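You operate a simulated robot arm through the tools that you are given. There is no shell and no other tool.

The job below is to be done with a simulated robot arm. You get a single attempt, and the scene is never put back.

JOB
Put things in order on the upkeep bench. At the end: the orange chip brush from the upkeep bench stands on top of the green painted valve; the teal coupling from the upkeep bench stands where the orange chip brush stood; the strainer from the upkeep bench stands where the teal coupling stood; the green scourer stands where the strainer stood; whatever was shut is shut again. Leave all else as you found it, and nothing knocked over.

Only the result counts: the job must be done as asked and must still hold three seconds after the hand-in. Knocking over, shifting, dropping, spilling or breaking anything else fails it.

ROBOT AND FRAMES
A 5-joint arm with a two-finger parallel gripper, fixed in place. Base frame: the origin is at the foot of the arm, x ahead of it, y to its left, z up; the work surface is at about z = 0. Readings come in mm, rad, newtons and seconds.
With the tool pointing down near the work surface it reaches from about 260 to 600 mm from the base axis. Its first joint turns from -1.152 to 1.152 rad. The tool tilts only in the upright plane through the base axis and itself; it spins freely about its own axis. Payload 1.57 kg.
The TCP is the grasp point between the finger pads, 30 mm short of the fingertips. In the tool frame z runs along the fingers and y along their closing line. The gripper opens to 80 mm. The fingers are 17 mm wide and 12 mm thick; the gripper's body (40 by 82 mm) begins 80 mm behind the TCP.
Orientation is that of the tool frame in the base frame, as [roll, pitch, yaw] about the fixed x, y, z axes, in that order (R = Rz(yaw) Ry(pitch) Rx(roll)). With the fingers straight down and closing along the base's y, the tool's x points along the base's -x, its y along +y and its z along -z.

CONTROLS
- The arm moves only by the tool servo_tool. Its argument "plan" is a list of rows, each a list of 7 numbers: the shift along the tool's x, y, z in units of 500 mm (1.0 is 500 mm), then the turn, a rotation vector about the tool's x, y, z in units of 180 degrees (1.0 is 180 degrees), then the finger opening in mm, from 0 to 80. In form: [[dx, dy, dz, wx, wy, wz, fingers], ...]. A call has 1 to 20 rows; each row is the pose to reach, as a shift and turn from the pose commanded when the call began, along the tool's axes at that moment. A call with a number of a shift or a turn outside -1 to 1 is refused whole. Each row takes 0.2 s and may step no farther than 50 mm and 0.15 rad from the row before; otherwise, or with a gripper value out of range, the whole call is refused. Where a pose cannot be reached the arm comes as near as it can. A force on the tool above 40 N (or 10 N above the force at the start of the call, whichever is more), or a blocked arm, ends the call early, and 0.2 s more pass. Each finger travels about 153 mm/s and halts on what it meets, pressing with about 28 N; the grip force reading is that of the motor and also rises with nothing between the fingers. The clock runs only during rows and for 0.2 s after the last one: add rows that repeat a pose to give the fingers time. It gives the time, the measured TCP pose, the force on the tool (base axes), the opening and the grip force at its end, in the units of the frame above (readings bear some noise), with the torque about the TCP (base axes, N m) and any sound that the robot's microphone picked up.
- Cameras (640 x 400 px; columns grow to the right, rows downward): "scene" is fixed at [32.8, 382.9, 550.4]; the picture's right is [-0.84, -0.55, 0.00], its down [-0.25, 0.38, -0.89] and it looks along [0.49, -0.75, -0.45] (base axes); focal length 337 px, centre (320, 200). "wrist" rides on the gripper at [72, -7, -122] in the tool frame; the picture's right is [0.09, 1.00, 0.00], its down [-0.84, 0.08, -0.54] and it looks along [-0.54, 0.05, 0.84] (tool axes); focal length 238 px, centre (320, 200). There is no depth. A picture from a camera that has moved, and an enlarged one, comes with that camera's place and axes in the base frame and with its lens. The place of the scene camera against the robot may be out by one fixed shift of up to 18 mm in any direction.
- capture(camera): a new picture of that camera. The clock stands still meanwhile.
- close_up(camera, box): a new picture of the part [left, top, right, bottom] of that camera's present view, enlarged. The clock stands still meanwhile.
- hand_in(): hands the job in; it is judged then, once.

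Places have to be worked out from the pictures, the camera data and where the tool is seen. Open the gripper and draw the arm clear of the work before you hand the job in, unless the task says otherwise.

The tools are called by a JSON object that holds its "method" and its "body". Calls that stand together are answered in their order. servo_tool: Moves the arm, as the interface text tells. Its arguments: {"type":"object","properties":{"plan":{"type":"array"}},"required":["plan"]} The other tools are called the same way: capture (camera) takes a picture; close_up (camera, box) takes an enlarged picture of a part of a camera's view; hand_in () hands the job in.

At the start:

```text
time_s: 0.0
tool_pos: [294.0, -266.6, 307.9]
tool_rot: [-3.141, -0.001, 3.141]
contact_force: [-0.2, 0.5, 0.5]
wrist_torque: [-0.01, -0.04, -0.02]
opening: 79.8
grasp_force: 0.1
```

scene: 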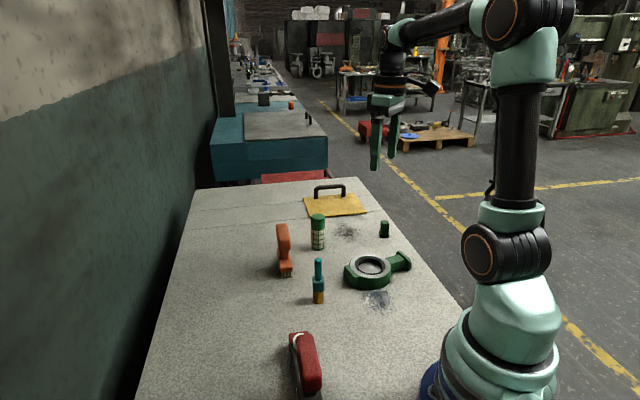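
wrist: 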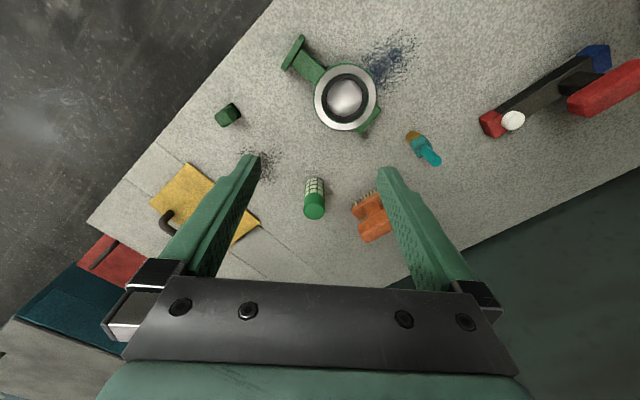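

The pictures show an orange brush, a teal/brass fitting, a green meshed cylinder, a green valve, a small dark-green item and a yellow lid with a handle. I'll look closer at each before moving.

{"method": "close_up", "body": {"camera": "scene", "box": [260, 170, 420, 310]}}

{"method": "close_up", "body": {"camera": "wrist", "box": [80, 20, 280, 260]}}

{"method": "close_up", "body": {"camera": "wrist", "box": [270, 20, 460, 260]}}

{"method": "close_up", "body": {"camera": "scene", "box": [180, 80, 340, 200]}}

{"method": "close_up", "body": {"camera": "scene", "box": [240, 290, 400, 400]}}

```text
2.86 times, centred on (340, 240) of scene
camera zoom: at [32.8, 382.9, 550.4], right [-0.84, -0.55, 0.0], down [-0.25, 0.38, -0.89], along [0.49, -0.75, -0.45], focal length 962 px, centre (263, 86)
```

zoom: 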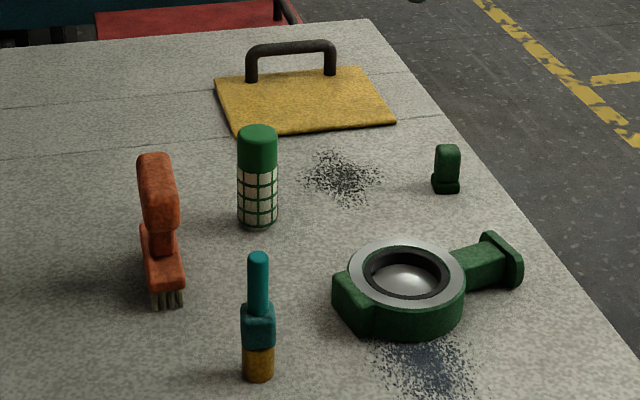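

```text
1.67 times, centred on (180, 140) of wrist
camera zoom: at [221.6, -273.6, 431.6], right [-0.09, 1.0, 0.0], down [0.84, 0.08, 0.54], along [0.54, 0.05, -0.84], focal length 397 px, centre (553, 300)
```

zoom: 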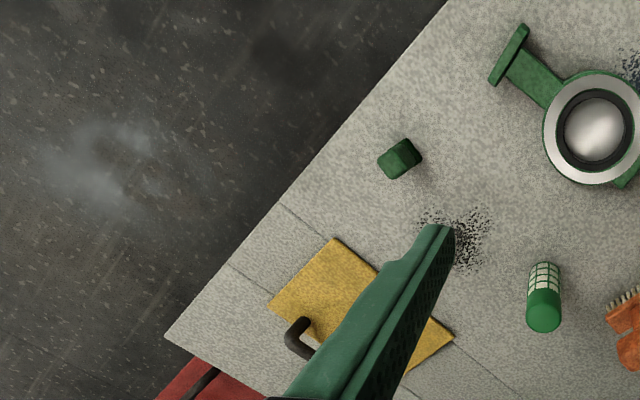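

```text
1.67 times, centred on (365, 140) of wrist
camera zoom: at [221.6, -273.6, 431.6], right [-0.09, 1.0, 0.0], down [0.84, 0.08, 0.54], along [0.54, 0.05, -0.84], focal length 397 px, centre (245, 300)
```

zoom: 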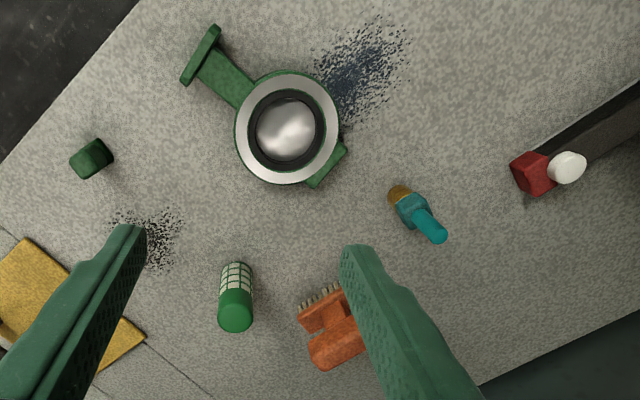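

```text
3.33 times, centred on (260, 140) of scene
camera zoom: at [32.8, 382.9, 550.4], right [-0.84, -0.55, 0.0], down [-0.25, 0.38, -0.89], along [0.49, -0.75, -0.45], focal length 1123 px, centre (520, 400)
```

zoom: 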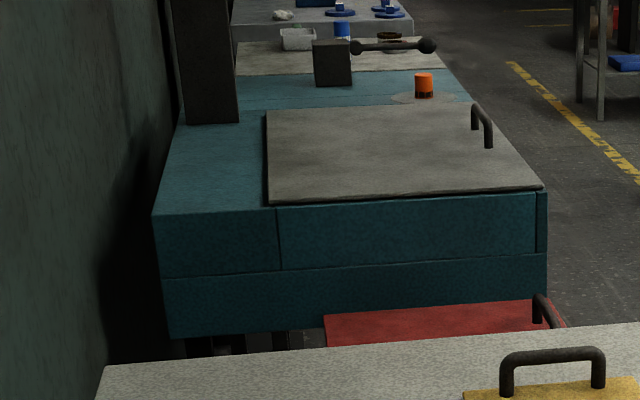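

```text
3.64 times, centred on (320, 345) of scene
camera zoom: at [32.8, 382.9, 550.4], right [-0.84, -0.55, 0.0], down [-0.25, 0.38, -0.89], along [0.49, -0.75, -0.45], focal length 1225 px, centre (320, -327)
```

zoom: 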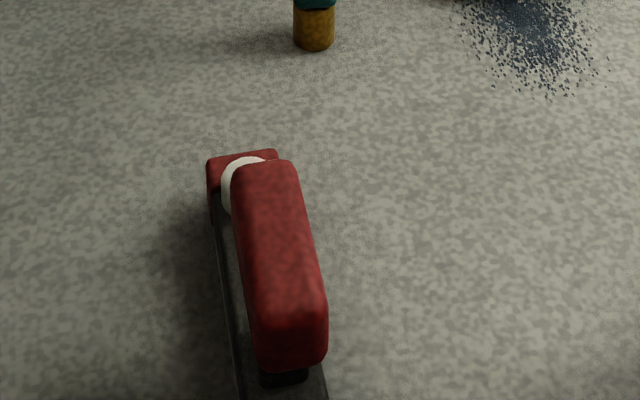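

The small dark-green thing could be the scourer, or it could be shut away under the yellow lid. I'll turn the wrist camera outward to look at the lid and the far end of the bench.

{"method": "servo_tool", "body": {"plan": [[-0.019, -0.028, 0.003, 0, 0, 0.043, 80], [-0.038, -0.056, 0.006, 0, 0, 0.085, 80], [-0.057, -0.084, 0.008, 0, 0, 0.128, 80], [-0.076, -0.112, 0.011, 0, 0, 0.17, 80], [-0.095, -0.14, 0.014, 0, 0, 0.213, 80], [-0.112, -0.167, 0.016, 0, 0, 0.2546, 80]]}}

{"method": "capture", "body": {"camera": "wrist"}}

{"method": "capture", "body": {"camera": "scene"}}

```text
time_s: 1.4
tool_pos: [350.2, -349.8, 300.9]
tool_rot: [-3.141, -0.001, 2.337]
contact_force: [0.0, -0.2, 0.3]
wrist_torque: [0.02, 0.02, 0.03]
opening: 80.1
grasp_force: 0.1
```

```text
taken
camera wrist: at [295.4, -303.6, 423.4], right [0.65, 0.76, 0.0], down [0.64, -0.55, 0.54], along [0.41, -0.35, -0.84], focal length 238 px, centre (320, 200)
```

wrist: 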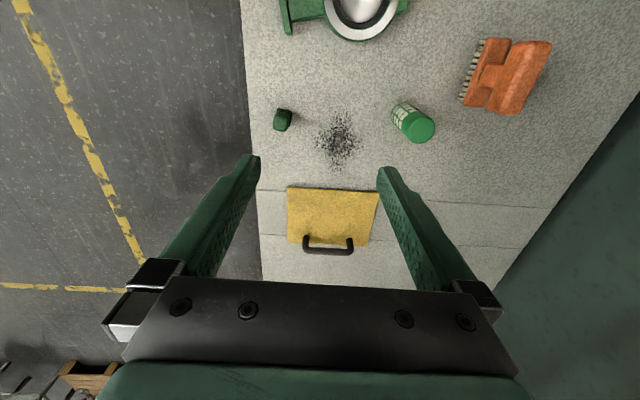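

```text
taken
```

scene: 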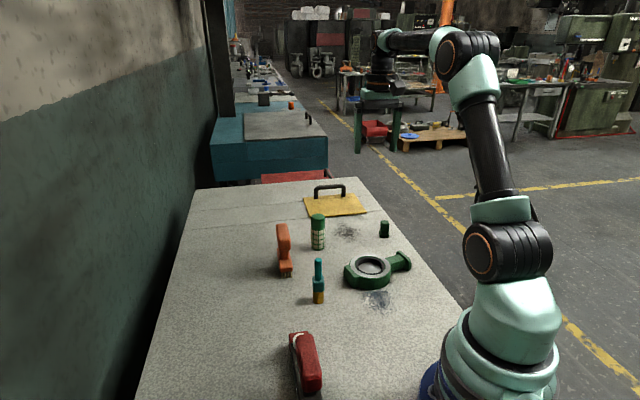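

The seams around the yellow lid suggest a well beneath it. I'll zoom on the dark green item and the lid to judge which holds the scourer.

{"method": "close_up", "body": {"camera": "wrist", "box": [250, 90, 310, 140]}}

{"method": "close_up", "body": {"camera": "wrist", "box": [250, 170, 410, 290]}}

{"method": "close_up", "body": {"camera": "scene", "box": [370, 205, 420, 245]}}

{"method": "close_up", "body": {"camera": "scene", "box": [290, 170, 380, 230]}}

{"method": "close_up", "body": {"camera": "wrist", "box": [370, 20, 570, 160]}}

```text
8.00 times, centred on (280, 115) of wrist
camera zoom: at [295.4, -303.6, 423.4], right [0.65, 0.76, 0.0], down [0.64, -0.55, 0.54], along [0.41, -0.35, -0.84], focal length 1907 px, centre (640, 880)
```

zoom: 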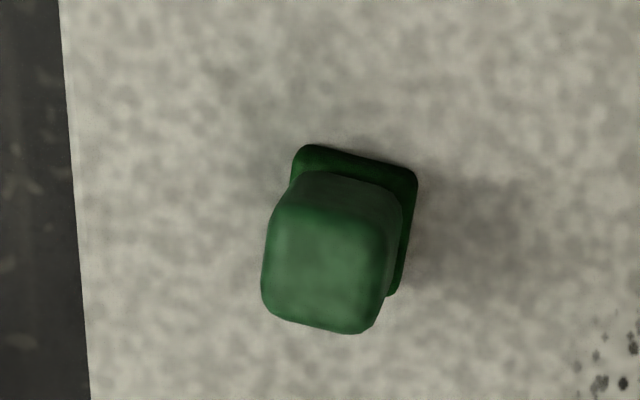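

```text
3.33 times, centred on (330, 230) of wrist
camera zoom: at [295.4, -303.6, 423.4], right [0.65, 0.76, 0.0], down [0.64, -0.55, 0.54], along [0.41, -0.35, -0.84], focal length 794 px, centre (287, 100)
```

zoom: 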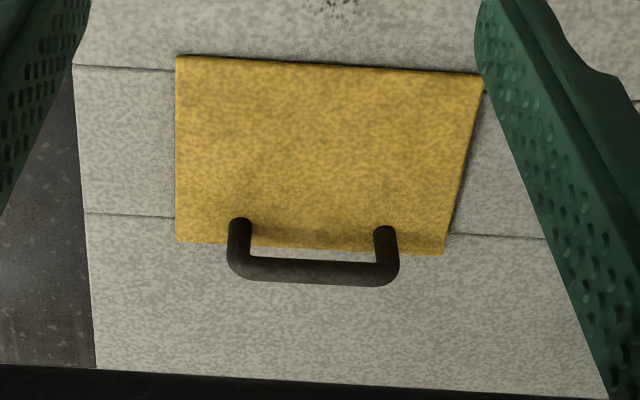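

```text
10.00 times, centred on (395, 225) of scene
camera zoom: at [32.8, 382.9, 550.4], right [-0.84, -0.55, 0.0], down [-0.25, 0.38, -0.89], along [0.49, -0.75, -0.45], focal length 3368 px, centre (-430, -50)
```

zoom: 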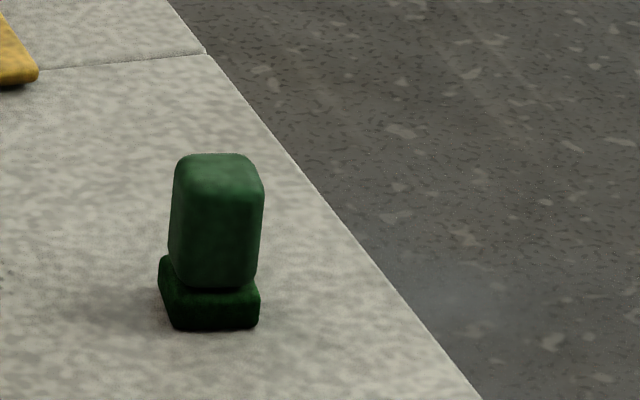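

```text
6.67 times, centred on (335, 200) of scene
camera zoom: at [32.8, 382.9, 550.4], right [-0.84, -0.55, 0.0], down [-0.25, 0.38, -0.89], along [0.49, -0.75, -0.45], focal length 2246 px, centre (220, 200)
```

zoom: 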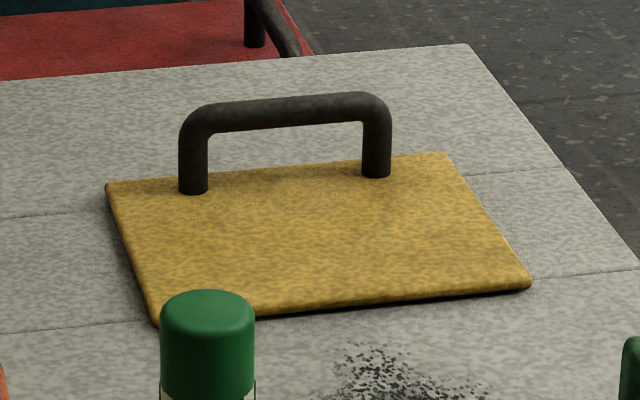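

```text
2.86 times, centred on (470, 90) of wrist
camera zoom: at [295.4, -303.6, 423.4], right [0.65, 0.76, 0.0], down [0.64, -0.55, 0.54], along [0.41, -0.35, -0.84], focal length 681 px, centre (-109, 514)
```

zoom: 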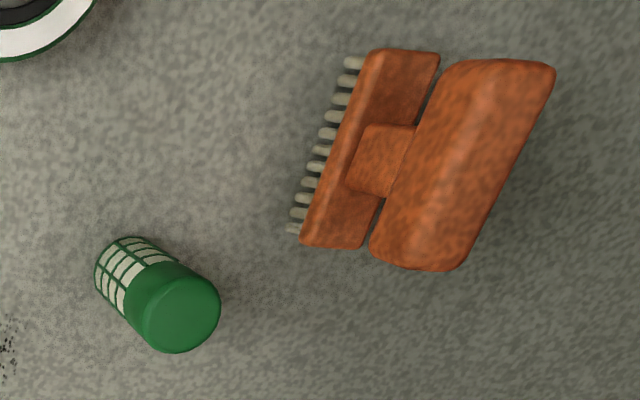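

The dark-green item is a two-tone block that could be a scourer, but I'd like certainty. I'll swing the wrist camera to survey the left part of the bench for any other container or candidate.

{"method": "servo_tool", "body": {"plan": [[0.0544, 0.0696, -0.005, 0, 0, -0.032, 80], [0.1089, 0.1393, -0.01, 0, 0, -0.064, 80], [0.1633, 0.2089, -0.015, 0, 0, -0.096, 80], [0.2177, 0.2785, -0.02, 0, 0, -0.128, 80], [0.2721, 0.3481, -0.025, 0, 0, -0.16, 80], [0.3266, 0.4178, -0.03, 0, 0, -0.192, 80], [0.381, 0.4874, -0.035, 0, 0, -0.224, 80], [0.4354, 0.557, -0.04, 0, 0, -0.256, 80]]}}

{"method": "capture", "body": {"camera": "wrist"}}

{"method": "capture", "body": {"camera": "scene"}}

```text
time_s: 3.2
tool_pos: [396.9, 1.0, 320.1]
tool_rot: [3.142, 0.0, -3.135]
contact_force: [0.0, -0.5, -0.6]
wrist_torque: [-0.02, 0.03, 0.0]
opening: 79.6
grasp_force: 0.1
```

```text
taken
camera wrist: at [324.6, -6.9, 443.7], right [-0.1, 1.0, 0.0], down [0.84, 0.08, 0.54], along [0.54, 0.05, -0.84], focal length 238 px, centre (320, 200)
```

wrist: 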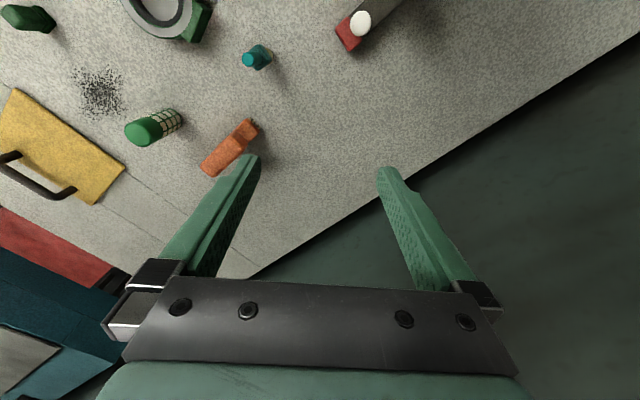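

```text
taken
```

scene: 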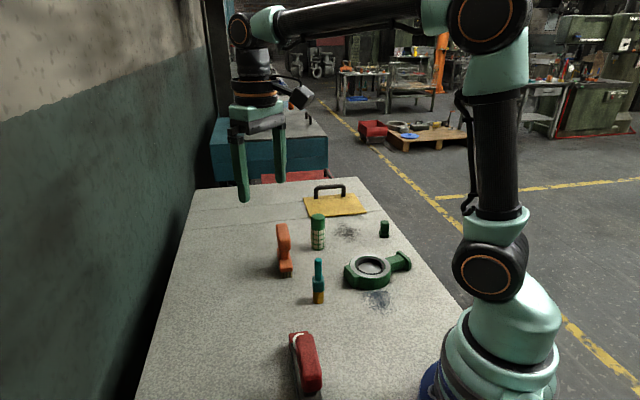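

Nothing else shows at centre. I'll swing further left to see the red tool and the rest of the bench.

{"method": "servo_tool", "body": {"plan": [[0.0368, 0.0872, 0, 0, 0, -0.0378, 80], [0.0735, 0.1745, 0, 0, 0, -0.0755, 80], [0.1103, 0.2618, 0, 0, 0, -0.1133, 80], [0.147, 0.349, 0, 0, 0, -0.151, 80], [0.1838, 0.4363, 0, 0, 0, -0.1888, 80], [0.2205, 0.5235, 0, 0, 0, -0.2265, 80], [0.2573, 0.6108, 0, 0, 0, -0.2643, 80], [0.294, 0.698, 0, 0, 0, -0.302, 80]]}}

{"method": "capture", "body": {"camera": "wrist"}}

{"method": "capture", "body": {"camera": "scene"}}

```text
time_s: 5.0
tool_pos: [247.3, 347.0, 322.4]
tool_rot: [-3.141, -0.002, -2.186]
contact_force: [0.6, 0.4, 0.9]
wrist_torque: [0.0, 0.01, 0.0]
opening: 79.9
grasp_force: 0.0
```

```text
taken
camera wrist: at [211.9, 285.1, 445.2], right [-0.87, 0.5, 0.0], down [0.42, 0.73, 0.54], along [0.27, 0.47, -0.84], focal length 238 px, centre (320, 200)
```

wrist: 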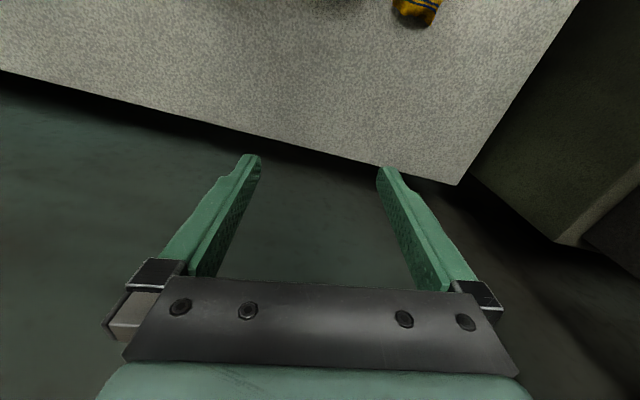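

```text
taken
```

scene: 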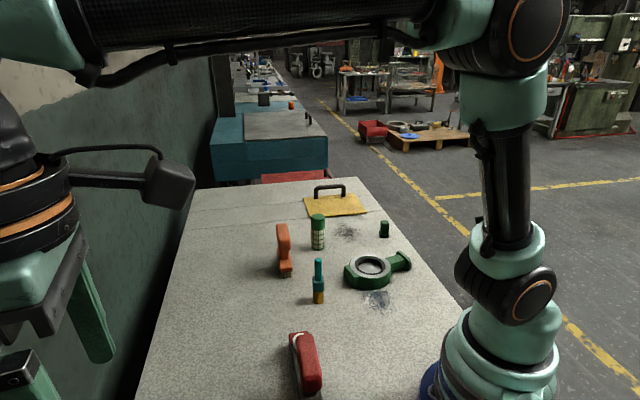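

A yellow item peeks in near the robot's left. I'll spin the camera to look toward it.

{"method": "servo_tool", "body": {"plan": [[0.0163, -0.0233, 0, 0, 0, -0.0434, 80], [0.0325, -0.0465, 0, 0, 0, -0.0868, 80], [0.0488, -0.0698, 0, 0, 0, -0.1302, 80], [0.0651, -0.0931, 0, 0, 0, -0.1736, 80], [0.0814, -0.1164, 0, 0, 0, -0.217, 80], [0.0976, -0.1396, 0, 0, 0, -0.2605, 80], [0.1139, -0.1629, 0, 0, 0, -0.3039, 80], [0.1302, -0.1862, 0, 0, 0, -0.3473, 80], [0.1465, -0.2095, 0, 0, 0, -0.3907, 80], [0.1627, -0.2327, 0, 0, 0, -0.4341, 80], [0.179, -0.256, 0, 0, 0, -0.4775, 80]]}}

{"method": "capture", "body": {"camera": "wrist"}}

```text
time_s: 7.4
tool_pos: [301.4, 202.4, 320.2]
tool_rot: [3.141, -0.002, -0.686]
contact_force: [-0.3, 0.1, -0.4]
wrist_torque: [-0.01, 0.01, 0.02]
opening: 80.0
grasp_force: 0.0
```

```text
taken
camera wrist: at [361.3, 160.6, 443.9], right [-0.56, -0.83, 0.0], down [-0.7, 0.47, 0.54], along [-0.45, 0.3, -0.84], focal length 238 px, centre (320, 200)
```

wrist: 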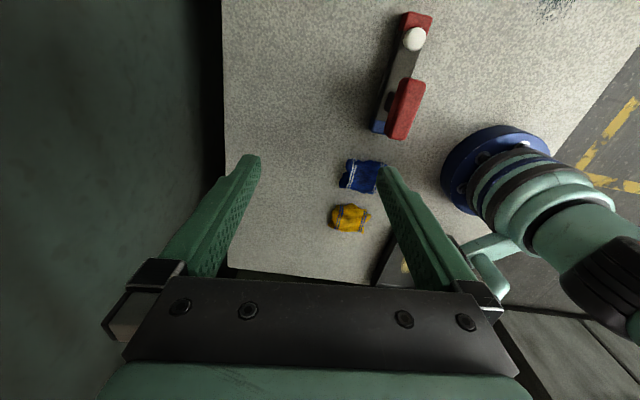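

{"method": "close_up", "body": {"camera": "wrist", "box": [310, 140, 430, 250]}}

{"method": "close_up", "body": {"camera": "wrist", "box": [360, 0, 460, 150]}}

```text
3.64 times, centred on (370, 195) of wrist
camera zoom: at [361.3, 160.6, 443.9], right [-0.56, -0.83, 0.0], down [-0.7, 0.47, 0.54], along [-0.45, 0.3, -0.84], focal length 867 px, centre (138, 218)
```

zoom: 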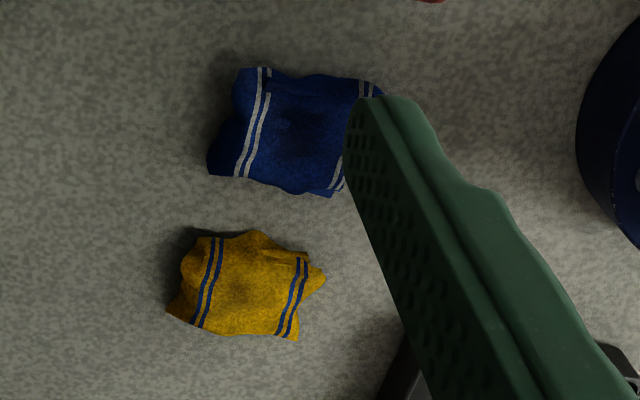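

```text
2.67 times, centred on (410, 75) of wrist
camera zoom: at [361.3, 160.6, 443.9], right [-0.56, -0.83, 0.0], down [-0.7, 0.47, 0.54], along [-0.45, 0.3, -0.84], focal length 636 px, centre (80, 533)
```

zoom: 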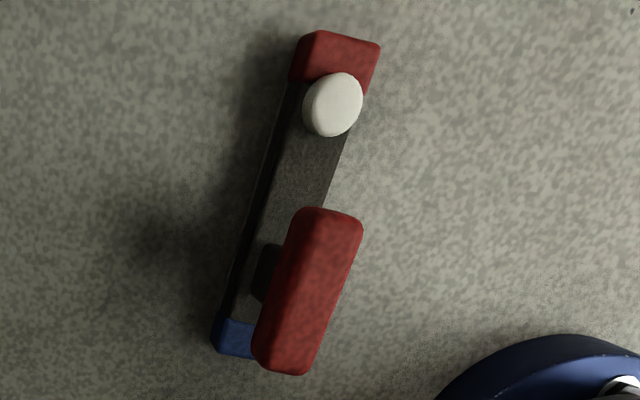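

Only rags and a clamp there, so the scourer is either the two-tone green block or hidden under the yellow lid. I'll go back in two legs to look at both closely.

{"method": "servo_tool", "body": {"plan": [[0.0458, 0.0335, 0.0036, 0, 0, 0.0463, 80], [0.0916, 0.0669, 0.0073, 0, 0, 0.0925, 80], [0.1375, 0.1004, 0.0109, 0, 0, 0.1388, 80], [0.1833, 0.1338, 0.0145, 0, 0, 0.1851, 80], [0.2291, 0.1673, 0.0182, 0, 0, 0.2314, 80], [0.2749, 0.2007, 0.0218, 0, 0, 0.2776, 80], [0.3207, 0.2342, 0.0255, 0, 0, 0.3239, 80], [0.3665, 0.2676, 0.0291, 0, 0, 0.3702, 80], [0.4124, 0.3011, 0.0327, 0, 0, 0.4165, 80], [0.4582, 0.3345, 0.0364, 0, 0, 0.4627, 80], [0.504, 0.368, 0.04, 0, 0, 0.509, 80]]}}

```text
time_s: 9.8
tool_pos: [380.2, -100.5, 302.4]
tool_rot: [3.141, -0.001, -2.289]
contact_force: [0.7, -1.3, -0.1]
wrist_torque: [0.02, 0.01, 0.01]
opening: 80.0
grasp_force: 0.0
```

Continuing to a spot short of the lid, with the camera looking outward over it.

{"method": "servo_tool", "body": {"plan": [[0.0329, -0.0384, 0.0073, 0, 0, 0.0458, 80], [0.0657, -0.0767, 0.0145, 0, 0, 0.0916, 80], [0.0986, -0.1151, 0.0218, 0, 0, 0.1375, 80], [0.1314, -0.1535, 0.0291, 0, 0, 0.1833, 80], [0.1643, -0.1918, 0.0364, 0, 0, 0.2291, 80], [0.1971, -0.2302, 0.0436, 0, 0, 0.2749, 80], [0.23, -0.2685, 0.0509, 0, 0, 0.3207, 80], [0.2628, -0.3069, 0.0582, 0, 0, 0.3665, 80], [0.2957, -0.3453, 0.0655, 0, 0, 0.4124, 80], [0.3285, -0.3836, 0.0727, 0, 0, 0.4582, 80], [0.3614, -0.422, 0.08, 0, 0, 0.504, 80]]}}

{"method": "capture", "body": {"camera": "wrist"}}

{"method": "close_up", "body": {"camera": "wrist", "box": [240, 130, 400, 250]}}

```text
time_s: 12.2
tool_pos: [419.2, -374.3, 260.5]
tool_rot: [3.141, 0.001, 2.409]
contact_force: [0.6, 0.7, 0.8]
wrist_torque: [0.01, -0.02, -0.02]
opening: 79.9
grasp_force: 0.0
```

```text
taken
camera wrist: at [362.0, -332.6, 383.8], right [0.6, 0.8, 0.0], down [0.67, -0.5, 0.54], along [0.43, -0.32, -0.84], focal length 238 px, centre (320, 200)
```

wrist: 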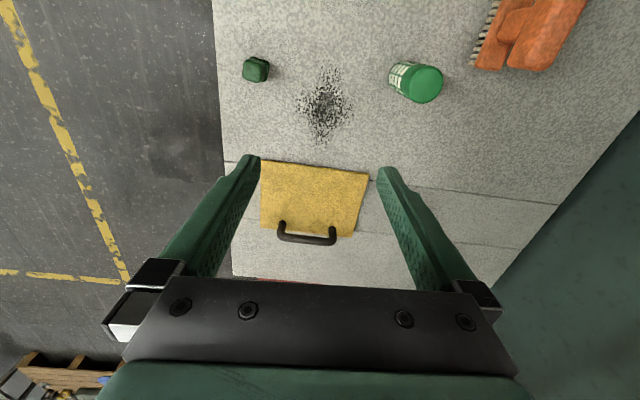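

```text
3.33 times, centred on (320, 190) of wrist
camera zoom: at [362.0, -332.6, 383.8], right [0.6, 0.8, 0.0], down [0.67, -0.5, 0.54], along [0.43, -0.32, -0.84], focal length 794 px, centre (320, 233)
```

zoom: 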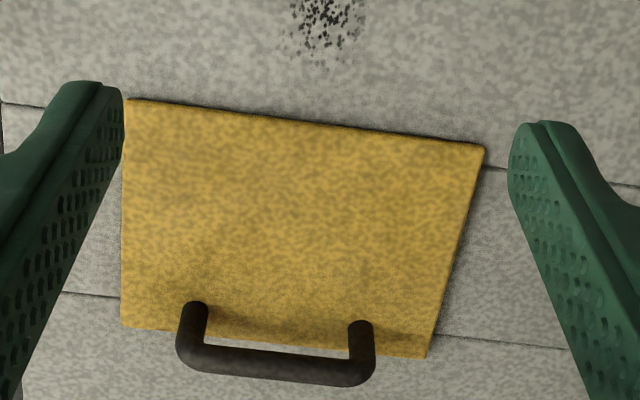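

The lid measures about 190 x 150 mm, centred near (550,-494), with its handle bar near (588,-531, 48), about r=790. I'll test whether the arm can reach that handle: first spin the tool a quarter turn so the fingers could straddle the bar.

{"method": "servo_tool", "body": {"plan": [[0, 0, 0, 0, 0, 0.0455, 80], [0, 0, 0, 0, 0, 0.0909, 80], [0, 0, 0, 0, 0, 0.1364, 80], [0, 0, 0, 0, 0, 0.1818, 80], [0, 0, 0, 0, 0, 0.2273, 80], [0, 0, 0, 0, 0, 0.2727, 80], [0, 0, 0, 0, 0, 0.3182, 80], [0, 0, 0, 0, 0, 0.3636, 80], [0, 0, 0, 0, 0, 0.4091, 80], [0, 0, 0, 0, 0, 0.4545, 80], [0, 0, 0, 0, 0, 0.5, 80]]}}

{"method": "capture", "body": {"camera": "wrist"}}

```text
time_s: 14.6
tool_pos: [420.2, -375.3, 261.8]
tool_rot: [3.142, -0.001, 0.838]
contact_force: [0.4, 0.3, 0.2]
wrist_torque: [0.01, -0.02, 0.01]
opening: 80.0
grasp_force: 0.1
```

```text
taken
camera wrist: at [462.5, -318.0, 383.7], right [0.8, -0.6, 0.0], down [-0.5, -0.67, 0.54], along [-0.32, -0.43, -0.84], focal length 238 px, centre (320, 200)
```

wrist: 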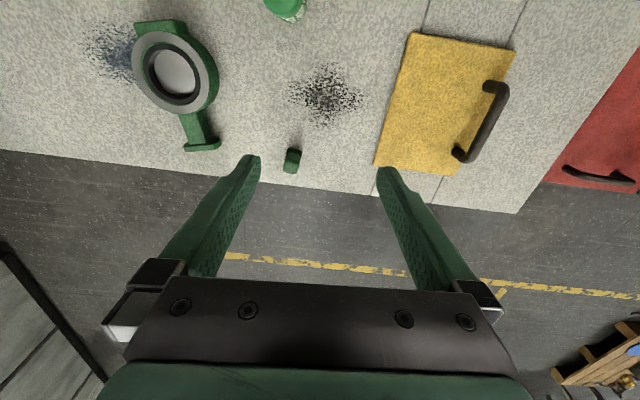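

Good side-on view of the lid. Now I try tilting outward to r≈740, z≈150, well above the handle, to see if the arm reaches.

{"method": "servo_tool", "body": {"plan": [[0, 0.0443, 0.028, -0.0417, 0, 0, 80], [0, 0.0885, 0.056, -0.0833, 0, 0, 80], [0, 0.1328, 0.084, -0.125, 0, 0, 80], [0, 0.177, 0.112, -0.1667, 0, 0, 80], [0, 0.2213, 0.14, -0.2083, 0, 0, 80], [0, 0.2655, 0.168, -0.25, 0, 0, 80], [0, 0.3098, 0.196, -0.2917, 0, 0, 80], [0, 0.354, 0.224, -0.3333, 0, 0, 80]]}}

{"method": "capture", "body": {"camera": "wrist"}}

{"method": "capture", "body": {"camera": "scene"}}

```text
time_s: 16.4
tool_pos: [552.7, -494.9, 149.0]
tool_rot: [2.091, -0.002, 0.84]
contact_force: [-0.4, 0.0, -1.2]
wrist_torque: [0.0, -0.04, 0.0]
opening: 79.7
grasp_force: 0.1
```

```text
taken
camera wrist: at [519.3, -368.6, 204.7], right [0.43, -0.26, 0.86], down [-0.88, -0.34, 0.34], along [0.2, -0.91, -0.37], focal length 238 px, centre (320, 200)
```

wrist: 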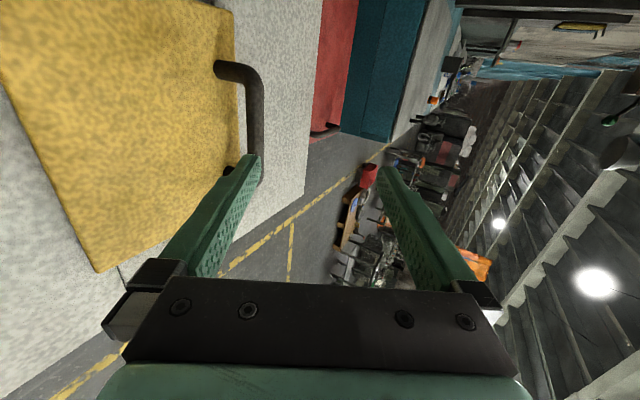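

```text
taken
```

scene: 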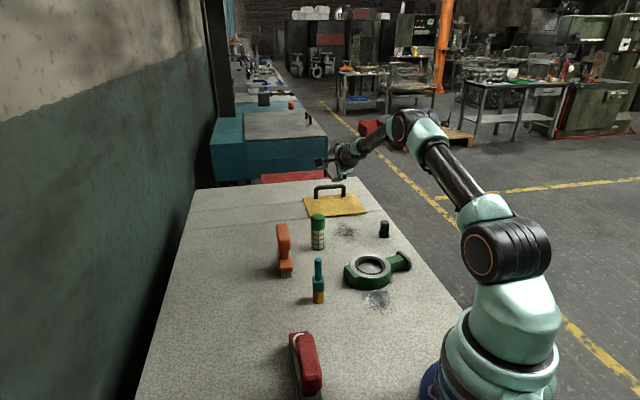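

The arm reached (553,-495,149) exactly, so the lid's handle is within reach when tilted. I'll line up in front of the bar with the fingers partly closed, staying short of touching it.

{"method": "servo_tool", "body": {"plan": [[-0.0024, -0.042, 0.0145, 0, 0, 0, 60], [-0.0048, -0.083, 0.029, 0, 0, 0, 40], [-0.0072, -0.125, 0.0436, 0, 0, 0, 32], [-0.0072, -0.125, 0.0436, 0, 0, 0, 32]]}}

{"method": "close_up", "body": {"camera": "scene", "box": [280, 130, 400, 230]}}

{"method": "capture", "body": {"camera": "wrist"}}

```text
time_s: 17.4
tool_pos: [540.4, -489.2, 83.6]
tool_rot: [2.095, 0.003, 0.838]
contact_force: [0.2, -0.5, 0.3]
wrist_torque: [0.0, 0.02, 0.0]
opening: 32.2
grasp_force: 0.1
```

```text
4.00 times, centred on (340, 180) of scene
camera zoom: at [32.8, 382.9, 550.4], right [-0.84, -0.55, 0.0], down [-0.25, 0.38, -0.89], along [0.49, -0.75, -0.45], focal length 1347 px, centre (240, 280)
```

zoom: 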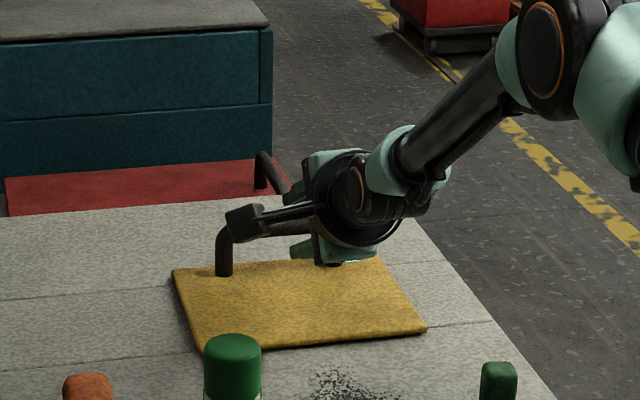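

```text
taken
camera wrist: at [507.5, -362.3, 139.2], right [0.43, -0.26, 0.86], down [-0.88, -0.33, 0.34], along [0.2, -0.91, -0.38], focal length 238 px, centre (320, 200)
```

wrist: 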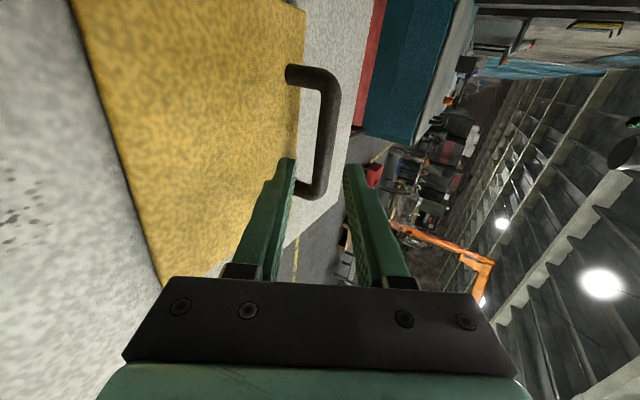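

The bar lies between the open fingers along the approach line. I advance 60 mm slowly and will then close.

{"method": "servo_tool", "body": {"plan": [[0, 0, 0.02, 0, 0, 0, 32], [0, 0, 0.04, 0, 0, 0, 32], [0, 0, 0.06, 0, 0, 0, 32], [0, 0, 0.08, 0, 0, 0, 32], [0, 0, 0.1, 0, 0, 0, 32], [0, 0, 0.12, 0, 0, 0, 32]]}}

{"method": "capture", "body": {"camera": "wrist"}}

{"method": "close_up", "body": {"camera": "scene", "box": [280, 130, 400, 230]}}

```text
time_s: 18.8
tool_pos: [572.9, -516.0, 55.3]
tool_rot: [2.093, 0.002, 0.838]
contact_force: [-0.3, -0.4, -0.2]
wrist_torque: [-0.01, 0.01, -0.01]
opening: 32.0
grasp_force: 0.1
out of reach, approached as far as the arm can: row 6
```

```text
taken
camera wrist: at [540.2, -391.2, 111.1], right [0.43, -0.26, 0.86], down [-0.88, -0.33, 0.34], along [0.2, -0.91, -0.38], focal length 238 px, centre (320, 200)
```

wrist: 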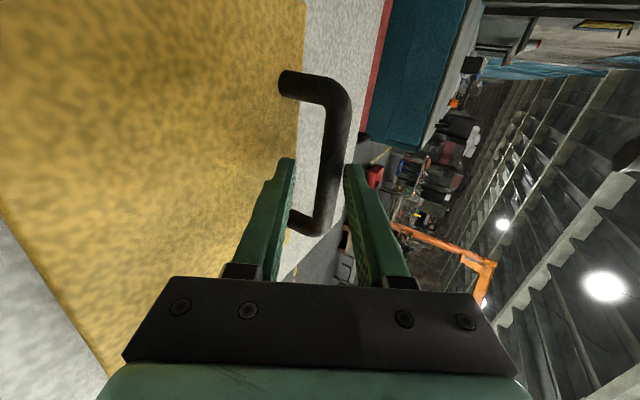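

```text
4.00 times, centred on (340, 180) of scene
camera zoom: at [32.8, 382.9, 550.4], right [-0.84, -0.55, 0.0], down [-0.25, 0.38, -0.89], along [0.49, -0.75, -0.45], focal length 1347 px, centre (240, 280)
```

zoom: 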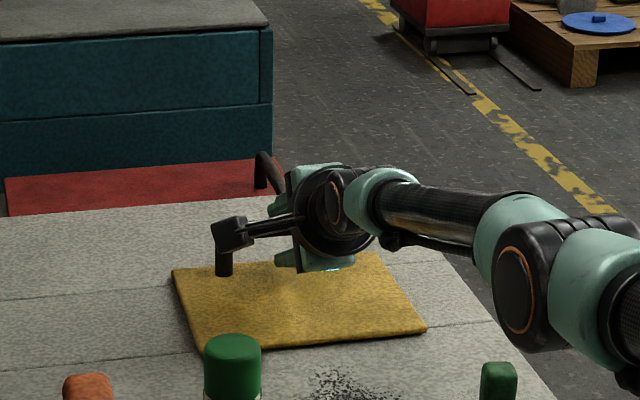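

The arm is at its reach limit there (r≈771), but the bar sits between the fingertips. I'll close on it gently and check the grip.

{"method": "servo_tool", "body": {"plan": [[0, 0, 0, 0, 0, 0, 20], [0, 0, 0, 0, 0, 0, 8], [0, 0, 0, 0, 0, 0, 5], [0, 0, 0, 0, 0, 0, 5]]}}

{"method": "capture", "body": {"camera": "wrist"}}

```text
time_s: 19.8
tool_pos: [573.8, -518.5, 60.4]
tool_rot: [2.084, 0.002, 0.837]
contact_force: [4.5, -3.3, 16.0]
wrist_torque: [-0.02, -0.6, -0.21]
opening: 15.4
grasp_force: 31.1
```

```text
taken
camera wrist: at [541.2, -392.0, 115.1], right [0.43, -0.26, 0.87], down [-0.88, -0.33, 0.33], along [0.2, -0.91, -0.37], focal length 238 px, centre (320, 200)
```

wrist: 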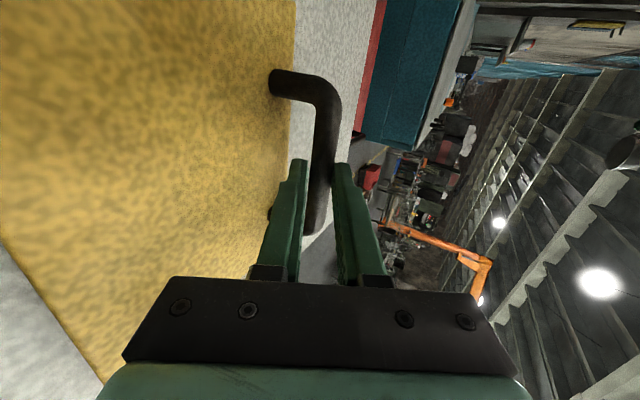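

Gripped the bar (opening 15.4 mm). I'll lift a small amount (about 10–15 mm) along a near-edge hinge arc and read force and pose.

{"method": "servo_tool", "body": {"plan": [[0, 0.0065, -0.0075, 0, 0, 0, 5], [0, 0.013, -0.015, 0, 0, 0, 5], [0, 0.0195, -0.0225, 0, 0, 0, 5], [0, 0.026, -0.03, 0, 0, 0, 5], [0, 0.026, -0.03, 0, 0, 0, 5]]}}

{"method": "capture", "body": {"camera": "wrist"}}

{"method": "close_up", "body": {"camera": "scene", "box": [280, 130, 400, 230]}}

```text
time_s: 21.0
tool_pos: [566.7, -513.8, 74.0]
tool_rot: [2.095, 0.001, 0.837]
contact_force: [0.0, 0.2, 0.2]
wrist_torque: [0.0, -0.03, 0.0]
opening: 5.2
grasp_force: 0.0
```

```text
taken
camera wrist: at [535.2, -386.8, 129.5], right [0.43, -0.26, 0.86], down [-0.88, -0.33, 0.34], along [0.2, -0.91, -0.38], focal length 238 px, centre (320, 200)
```

wrist: 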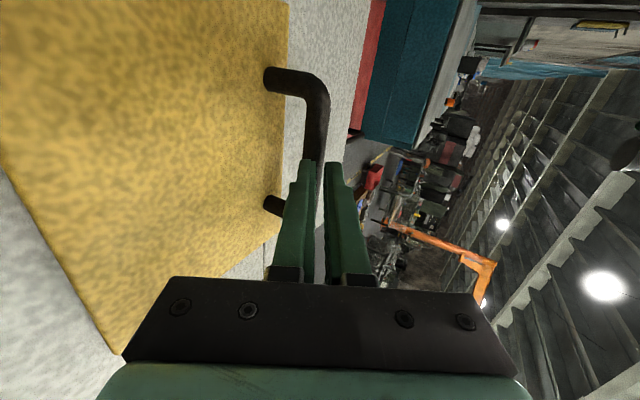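

```text
4.00 times, centred on (340, 180) of scene
camera zoom: at [32.8, 382.9, 550.4], right [-0.84, -0.55, 0.0], down [-0.25, 0.38, -0.89], along [0.49, -0.75, -0.45], focal length 1347 px, centre (240, 280)
```

zoom: 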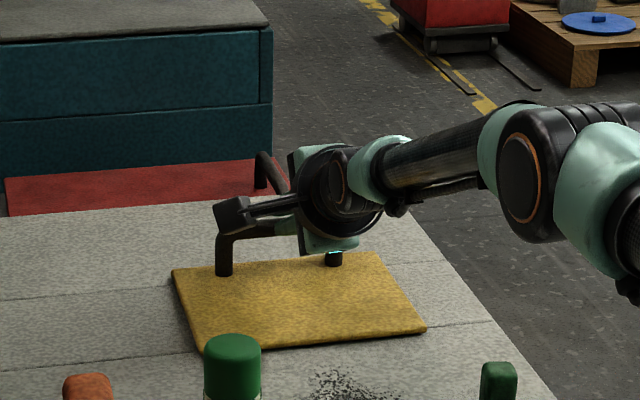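

The tips slid off because the grip was too shallow; the lid is unmoved. I'll back off, tilt 15° flatter (which extends reach) and line up again for a deeper grip.

{"method": "servo_tool", "body": {"plan": [[0, 0, -0.05, 0, 0, 0, 5], [0, 0, -0.1, 0, 0, 0, 20], [0, -0.02, -0.08, -0.04, 0, 0, 32], [0, -0.05, -0.0588, -0.0833, 0, 0, 32], [0, -0.05, -0.0588, -0.0833, 0, 0, 32]]}}

{"method": "capture", "body": {"camera": "wrist"}}

```text
time_s: 22.2
tool_pos: [539.5, -488.4, 67.1]
tool_rot: [1.831, 0.002, 0.836]
contact_force: [0.7, 0.9, 0.2]
wrist_torque: [0.01, 0.02, 0.05]
opening: 31.9
grasp_force: 0.1
```

```text
taken
camera wrist: at [499.3, -354.5, 93.1], right [0.25, -0.1, 0.96], down [-0.93, -0.28, 0.22], along [0.25, -0.95, -0.17], focal length 238 px, centre (320, 200)
```

wrist: 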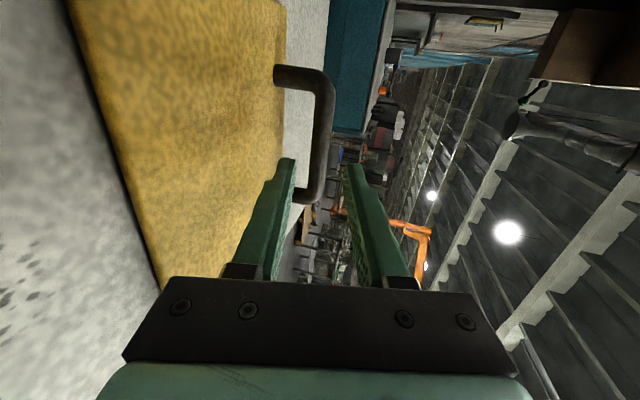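

From this view the bar centre is about z=52, nicely between the fingers. I advance about 58 mm and stop if reach runs out.

{"method": "servo_tool", "body": {"plan": [[0, 0.003, 0.02, 0, 0, 0, 32], [0, 0.004, 0.04, 0, 0, 0, 32], [0, 0.004, 0.06, 0, 0, 0, 32], [0, 0.004, 0.08, 0, 0, 0, 32], [0, 0.004, 0.098, 0, 0, 0, 32], [0, 0.004, 0.116, 0, 0, 0, 32]]}}

{"method": "capture", "body": {"camera": "wrist"}}

```text
time_s: 23.6
tool_pos: [575.3, -519.4, 55.6]
tool_rot: [1.834, 0.003, 0.837]
contact_force: [-0.4, 0.2, 0.1]
wrist_torque: [0.0, -0.01, 0.01]
opening: 31.7
grasp_force: 0.0
out of reach, approached as far as the arm can: row 6
```

```text
taken
camera wrist: at [535.5, -386.2, 82.3], right [0.25, -0.1, 0.96], down [-0.93, -0.28, 0.22], along [0.25, -0.95, -0.17], focal length 238 px, centre (320, 200)
```

wrist: 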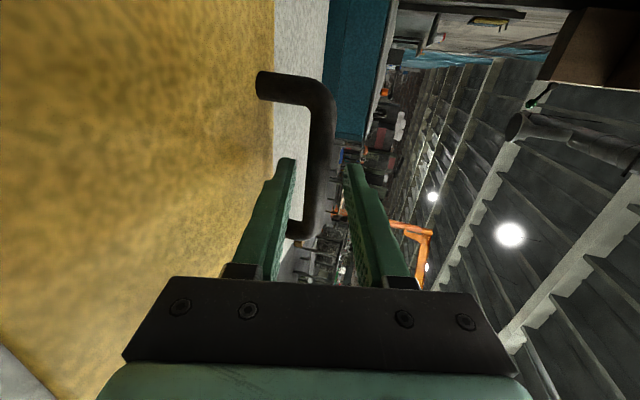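

The fingertips now extend past the bar. I'll close on it, then lift straight up a little.

{"method": "servo_tool", "body": {"plan": [[0, 0, 0, 0, 0, 0, 18], [0, 0, 0, 0, 0, 0, 5], [0, 0, 0, 0, 0, 0, 5], [0, 0, 0, 0, 0, 0, 5]]}}

{"method": "capture", "body": {"camera": "wrist"}}

```text
time_s: 24.6
tool_pos: [575.6, -518.9, 55.0]
tool_rot: [1.838, 0.002, 0.838]
contact_force: [-0.8, 0.4, -10.7]
wrist_torque: [0.22, 0.14, -0.01]
opening: 15.5
grasp_force: 31.3
```

```text
taken
camera wrist: at [535.1, -385.8, 80.6], right [0.26, -0.11, 0.96], down [-0.93, -0.29, 0.22], along [0.25, -0.95, -0.17], focal length 238 px, centre (320, 200)
```

wrist: 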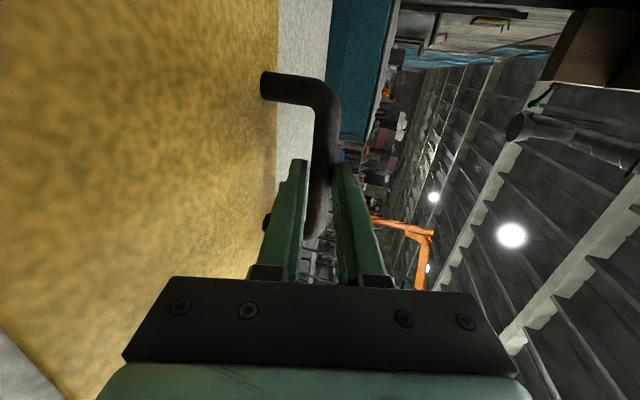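

Firm grip on the bar (15.5 mm). Now a straight-up lift of about 8 mm in small steps.

{"method": "servo_tool", "body": {"plan": [[0, 0.0039, -0.001, 0, 0, 0, 5], [0, 0.0077, -0.0021, 0, 0, 0, 5], [0, 0.0116, -0.0031, 0, 0, 0, 5], [0, 0.0155, -0.0041, 0, 0, 0, 5]]}}

{"method": "capture", "body": {"camera": "wrist"}}

{"method": "close_up", "body": {"camera": "scene", "box": [280, 130, 400, 230]}}

```text
time_s: 25.6
tool_pos: [573.1, -517.4, 54.7]
tool_rot: [1.855, 0.001, 0.838]
contact_force: [12.9, -8.6, -30.1]
wrist_torque: [0.41, 0.33, 0.06]
opening: 15.7
grasp_force: 31.5
```

```text
taken
camera wrist: at [533.5, -384.5, 83.4], right [0.27, -0.12, 0.96], down [-0.93, -0.29, 0.23], along [0.25, -0.95, -0.19], focal length 238 px, centre (320, 200)
```

wrist: 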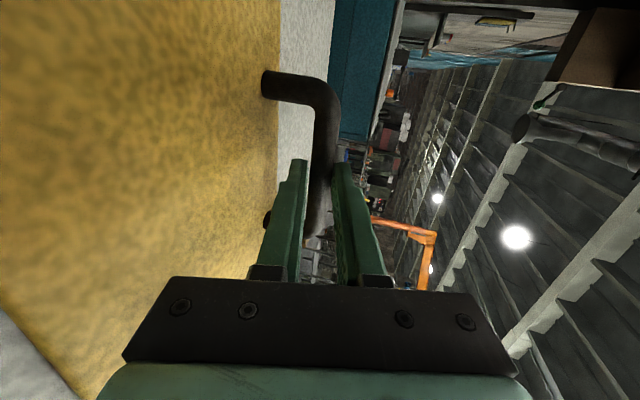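

```text
4.00 times, centred on (340, 180) of scene
camera zoom: at [33.0, 382.7, 550.6], right [-0.84, -0.55, 0.0], down [-0.25, 0.38, -0.89], along [0.49, -0.75, -0.45], focal length 1347 px, centre (240, 280)
```

zoom: 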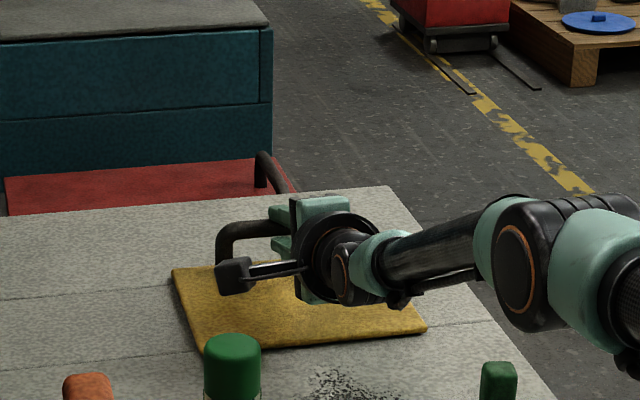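

Even at about 30 N the lid doesn't rise. I'll relax the lift and test instead whether it slides, with a gentle inward pull.

{"method": "servo_tool", "body": {"plan": [[0, -0.0078, 0.002, 0, 0, 0, 5], [0, -0.0155, 0.0041, 0, 0, 0, 5], [0, -0.0165, 0.0, 0, 0, 0, 5], [0, -0.0176, -0.0037, 0, 0, 0, 5], [0, -0.0186, -0.0075, 0, 0, 0, 5], [0, -0.0196, -0.0114, 0, 0, 0, 5]]}}

{"method": "close_up", "body": {"camera": "scene", "box": [280, 130, 400, 230]}}

```text
time_s: 27.0
tool_pos: [568.9, -514.6, 55.6]
tool_rot: [1.834, 0.001, 0.837]
contact_force: [8.8, -6.5, -14.6]
wrist_torque: [0.29, 0.21, 0.02]
opening: 15.7
grasp_force: 31.6
```

```text
4.00 times, centred on (340, 180) of scene
camera zoom: at [32.9, 382.8, 550.5], right [-0.84, -0.55, 0.0], down [-0.25, 0.38, -0.89], along [0.49, -0.75, -0.45], focal length 1347 px, centre (240, 280)
```

zoom: 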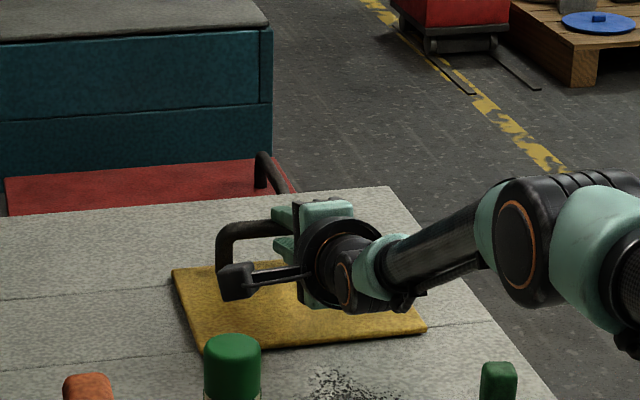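

The fingers just slip along the bar and the lid stays put, so it's either fixed or locked. I'll release, back out, and then inspect the red/blue device near the base in case it's a latch lever.

{"method": "servo_tool", "body": {"plan": [[0, 0, 0, 0, 0, 0, 24], [0, 0, 0, 0, 0, 0, 34], [0, 0, -0.03, 0, 0, 0, 34], [0, 0, -0.08, 0, 0, 0, 34], [0, 0, -0.14, 0, 0, 0, 34], [0, 0.05, -0.18, 0.04, 0, 0, 50], [0, 0.1, -0.24, 0.08, 0, 0, 80], [0, 0.16, -0.28, 0.12, 0, 0, 80]]}}

{"method": "capture", "body": {"camera": "scene"}}

{"method": "close_up", "body": {"camera": "scene", "box": [280, 160, 400, 240]}}

```text
time_s: 28.8
tool_pos: [483.6, -437.5, 170.4]
tool_rot: [2.211, 0.006, 0.838]
contact_force: [-0.4, -0.3, 0.4]
wrist_torque: [0.03, 0.0, -0.04]
opening: 79.9
grasp_force: 0.1
```

```text
taken
```

scene: 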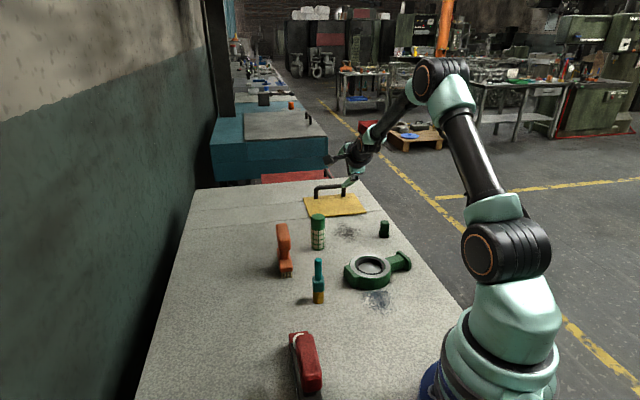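

```text
5.00 times, centred on (340, 200) of scene
camera zoom: at [32.8, 382.9, 550.4], right [-0.84, -0.55, 0.0], down [-0.25, 0.38, -0.89], along [0.49, -0.75, -0.45], focal length 1684 px, centre (220, 200)
```

zoom: 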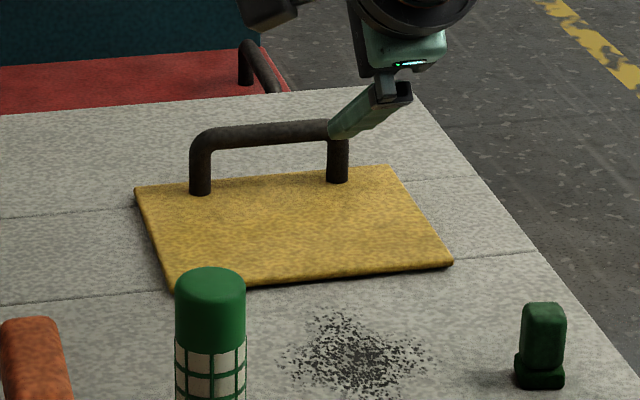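

The lid is unchanged. Levelling the tool and heading back to look down at the device near the base.

{"method": "servo_tool", "body": {"plan": [[0, -0.004, -0.068, 0.0423, 0, 0, 80], [0, -0.009, -0.136, 0.0846, 0, 0, 80], [0, -0.013, -0.204, 0.1269, 0, 0, 80], [0, -0.017, -0.272, 0.1692, 0, 0, 80], [0, -0.021, -0.34, 0.2115, 0, 0, 80], [0, -0.026, -0.408, 0.2538, 0, 0, 80], [0, -0.03, -0.476, 0.2961, 0, 0, 80]]}}

```text
time_s: 30.4
tool_pos: [336.3, -305.9, 301.2]
tool_rot: [-3.141, 0.001, 0.841]
contact_force: [-0.5, 0.1, 0.9]
wrist_torque: [0.0, 0.02, 0.0]
opening: 80.0
grasp_force: 0.1
```

Moving across to view the device, camera facing it.

{"method": "servo_tool", "body": {"plan": [[0.0434, -0.0249, 0.002, 0, 0, 0.0443, 80], [0.0867, -0.0498, 0.004, 0, 0, 0.0885, 80], [0.1301, -0.0747, 0.005, 0, 0, 0.1328, 80], [0.1735, -0.0996, 0.007, 0, 0, 0.1771, 80], [0.2168, -0.1245, 0.009, 0, 0, 0.2214, 80], [0.2602, -0.1495, 0.011, 0, 0, 0.2656, 80], [0.3035, -0.1744, 0.013, 0, 0, 0.3099, 80], [0.3469, -0.1993, 0.015, 0, 0, 0.3542, 80], [0.3903, -0.2242, 0.016, 0, 0, 0.3985, 80], [0.4336, -0.2491, 0.018, 0, 0, 0.4427, 80], [0.477, -0.274, 0.02, 0, 0, 0.487, 80]]}}

{"method": "capture", "body": {"camera": "wrist"}}

{"method": "close_up", "body": {"camera": "wrist", "box": [240, 100, 400, 260]}}

{"method": "close_up", "body": {"camera": "scene", "box": [270, 310, 360, 400]}}

```text
time_s: 32.8
tool_pos: [265.8, -253.8, 288.2]
tool_rot: [3.141, -0.002, -0.626]
contact_force: [1.2, 0.3, -0.4]
wrist_torque: [-0.01, -0.02, 0.02]
opening: 80.0
grasp_force: 0.0
out of reach, approached as far as the arm can: row 8, 9, 10, 11
```

```text
taken
camera wrist: at [329.2, -288.9, 410.2], right [-0.51, -0.86, 0.0], down [-0.72, 0.43, 0.54], along [-0.47, 0.27, -0.84], focal length 238 px, centre (320, 200)
```

wrist: 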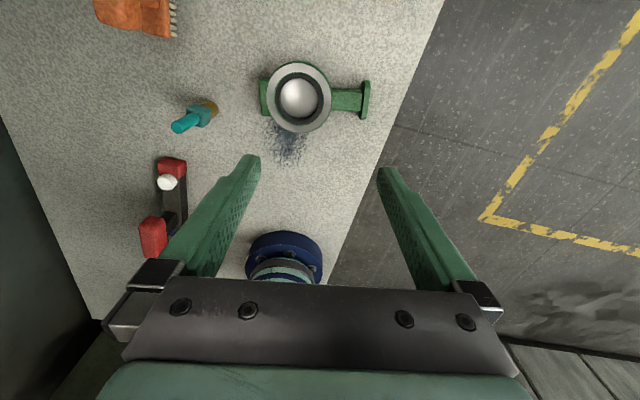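

```text
2.50 times, centred on (320, 180) of wrist
camera zoom: at [329.2, -288.9, 410.2], right [-0.51, -0.86, 0.0], down [-0.72, 0.43, 0.54], along [-0.47, 0.27, -0.84], focal length 596 px, centre (320, 250)
```

zoom: 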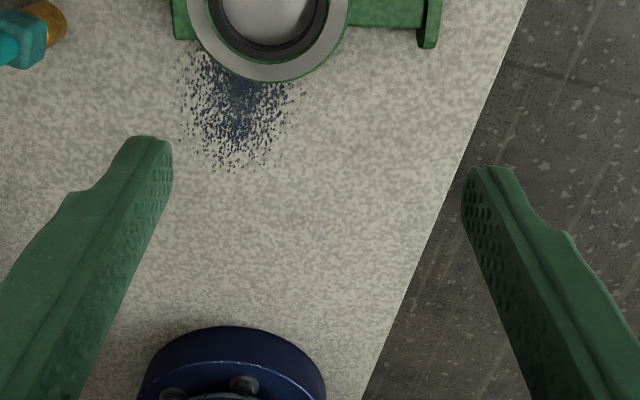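

```text
4.44 times, centred on (315, 355) of scene
camera zoom: at [32.8, 382.9, 550.4], right [-0.84, -0.55, 0.0], down [-0.25, 0.38, -0.89], along [0.49, -0.75, -0.45], focal length 1497 px, centre (342, -489)
```

zoom: 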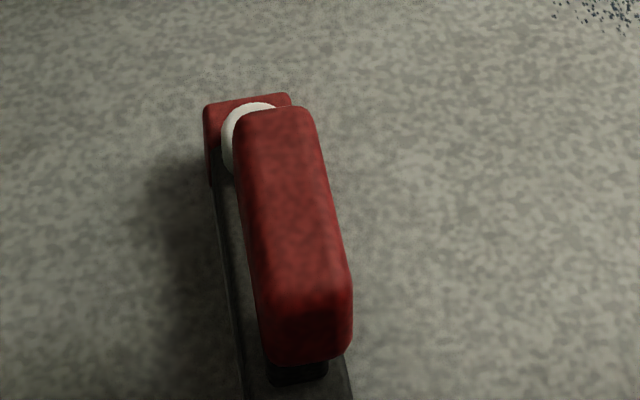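

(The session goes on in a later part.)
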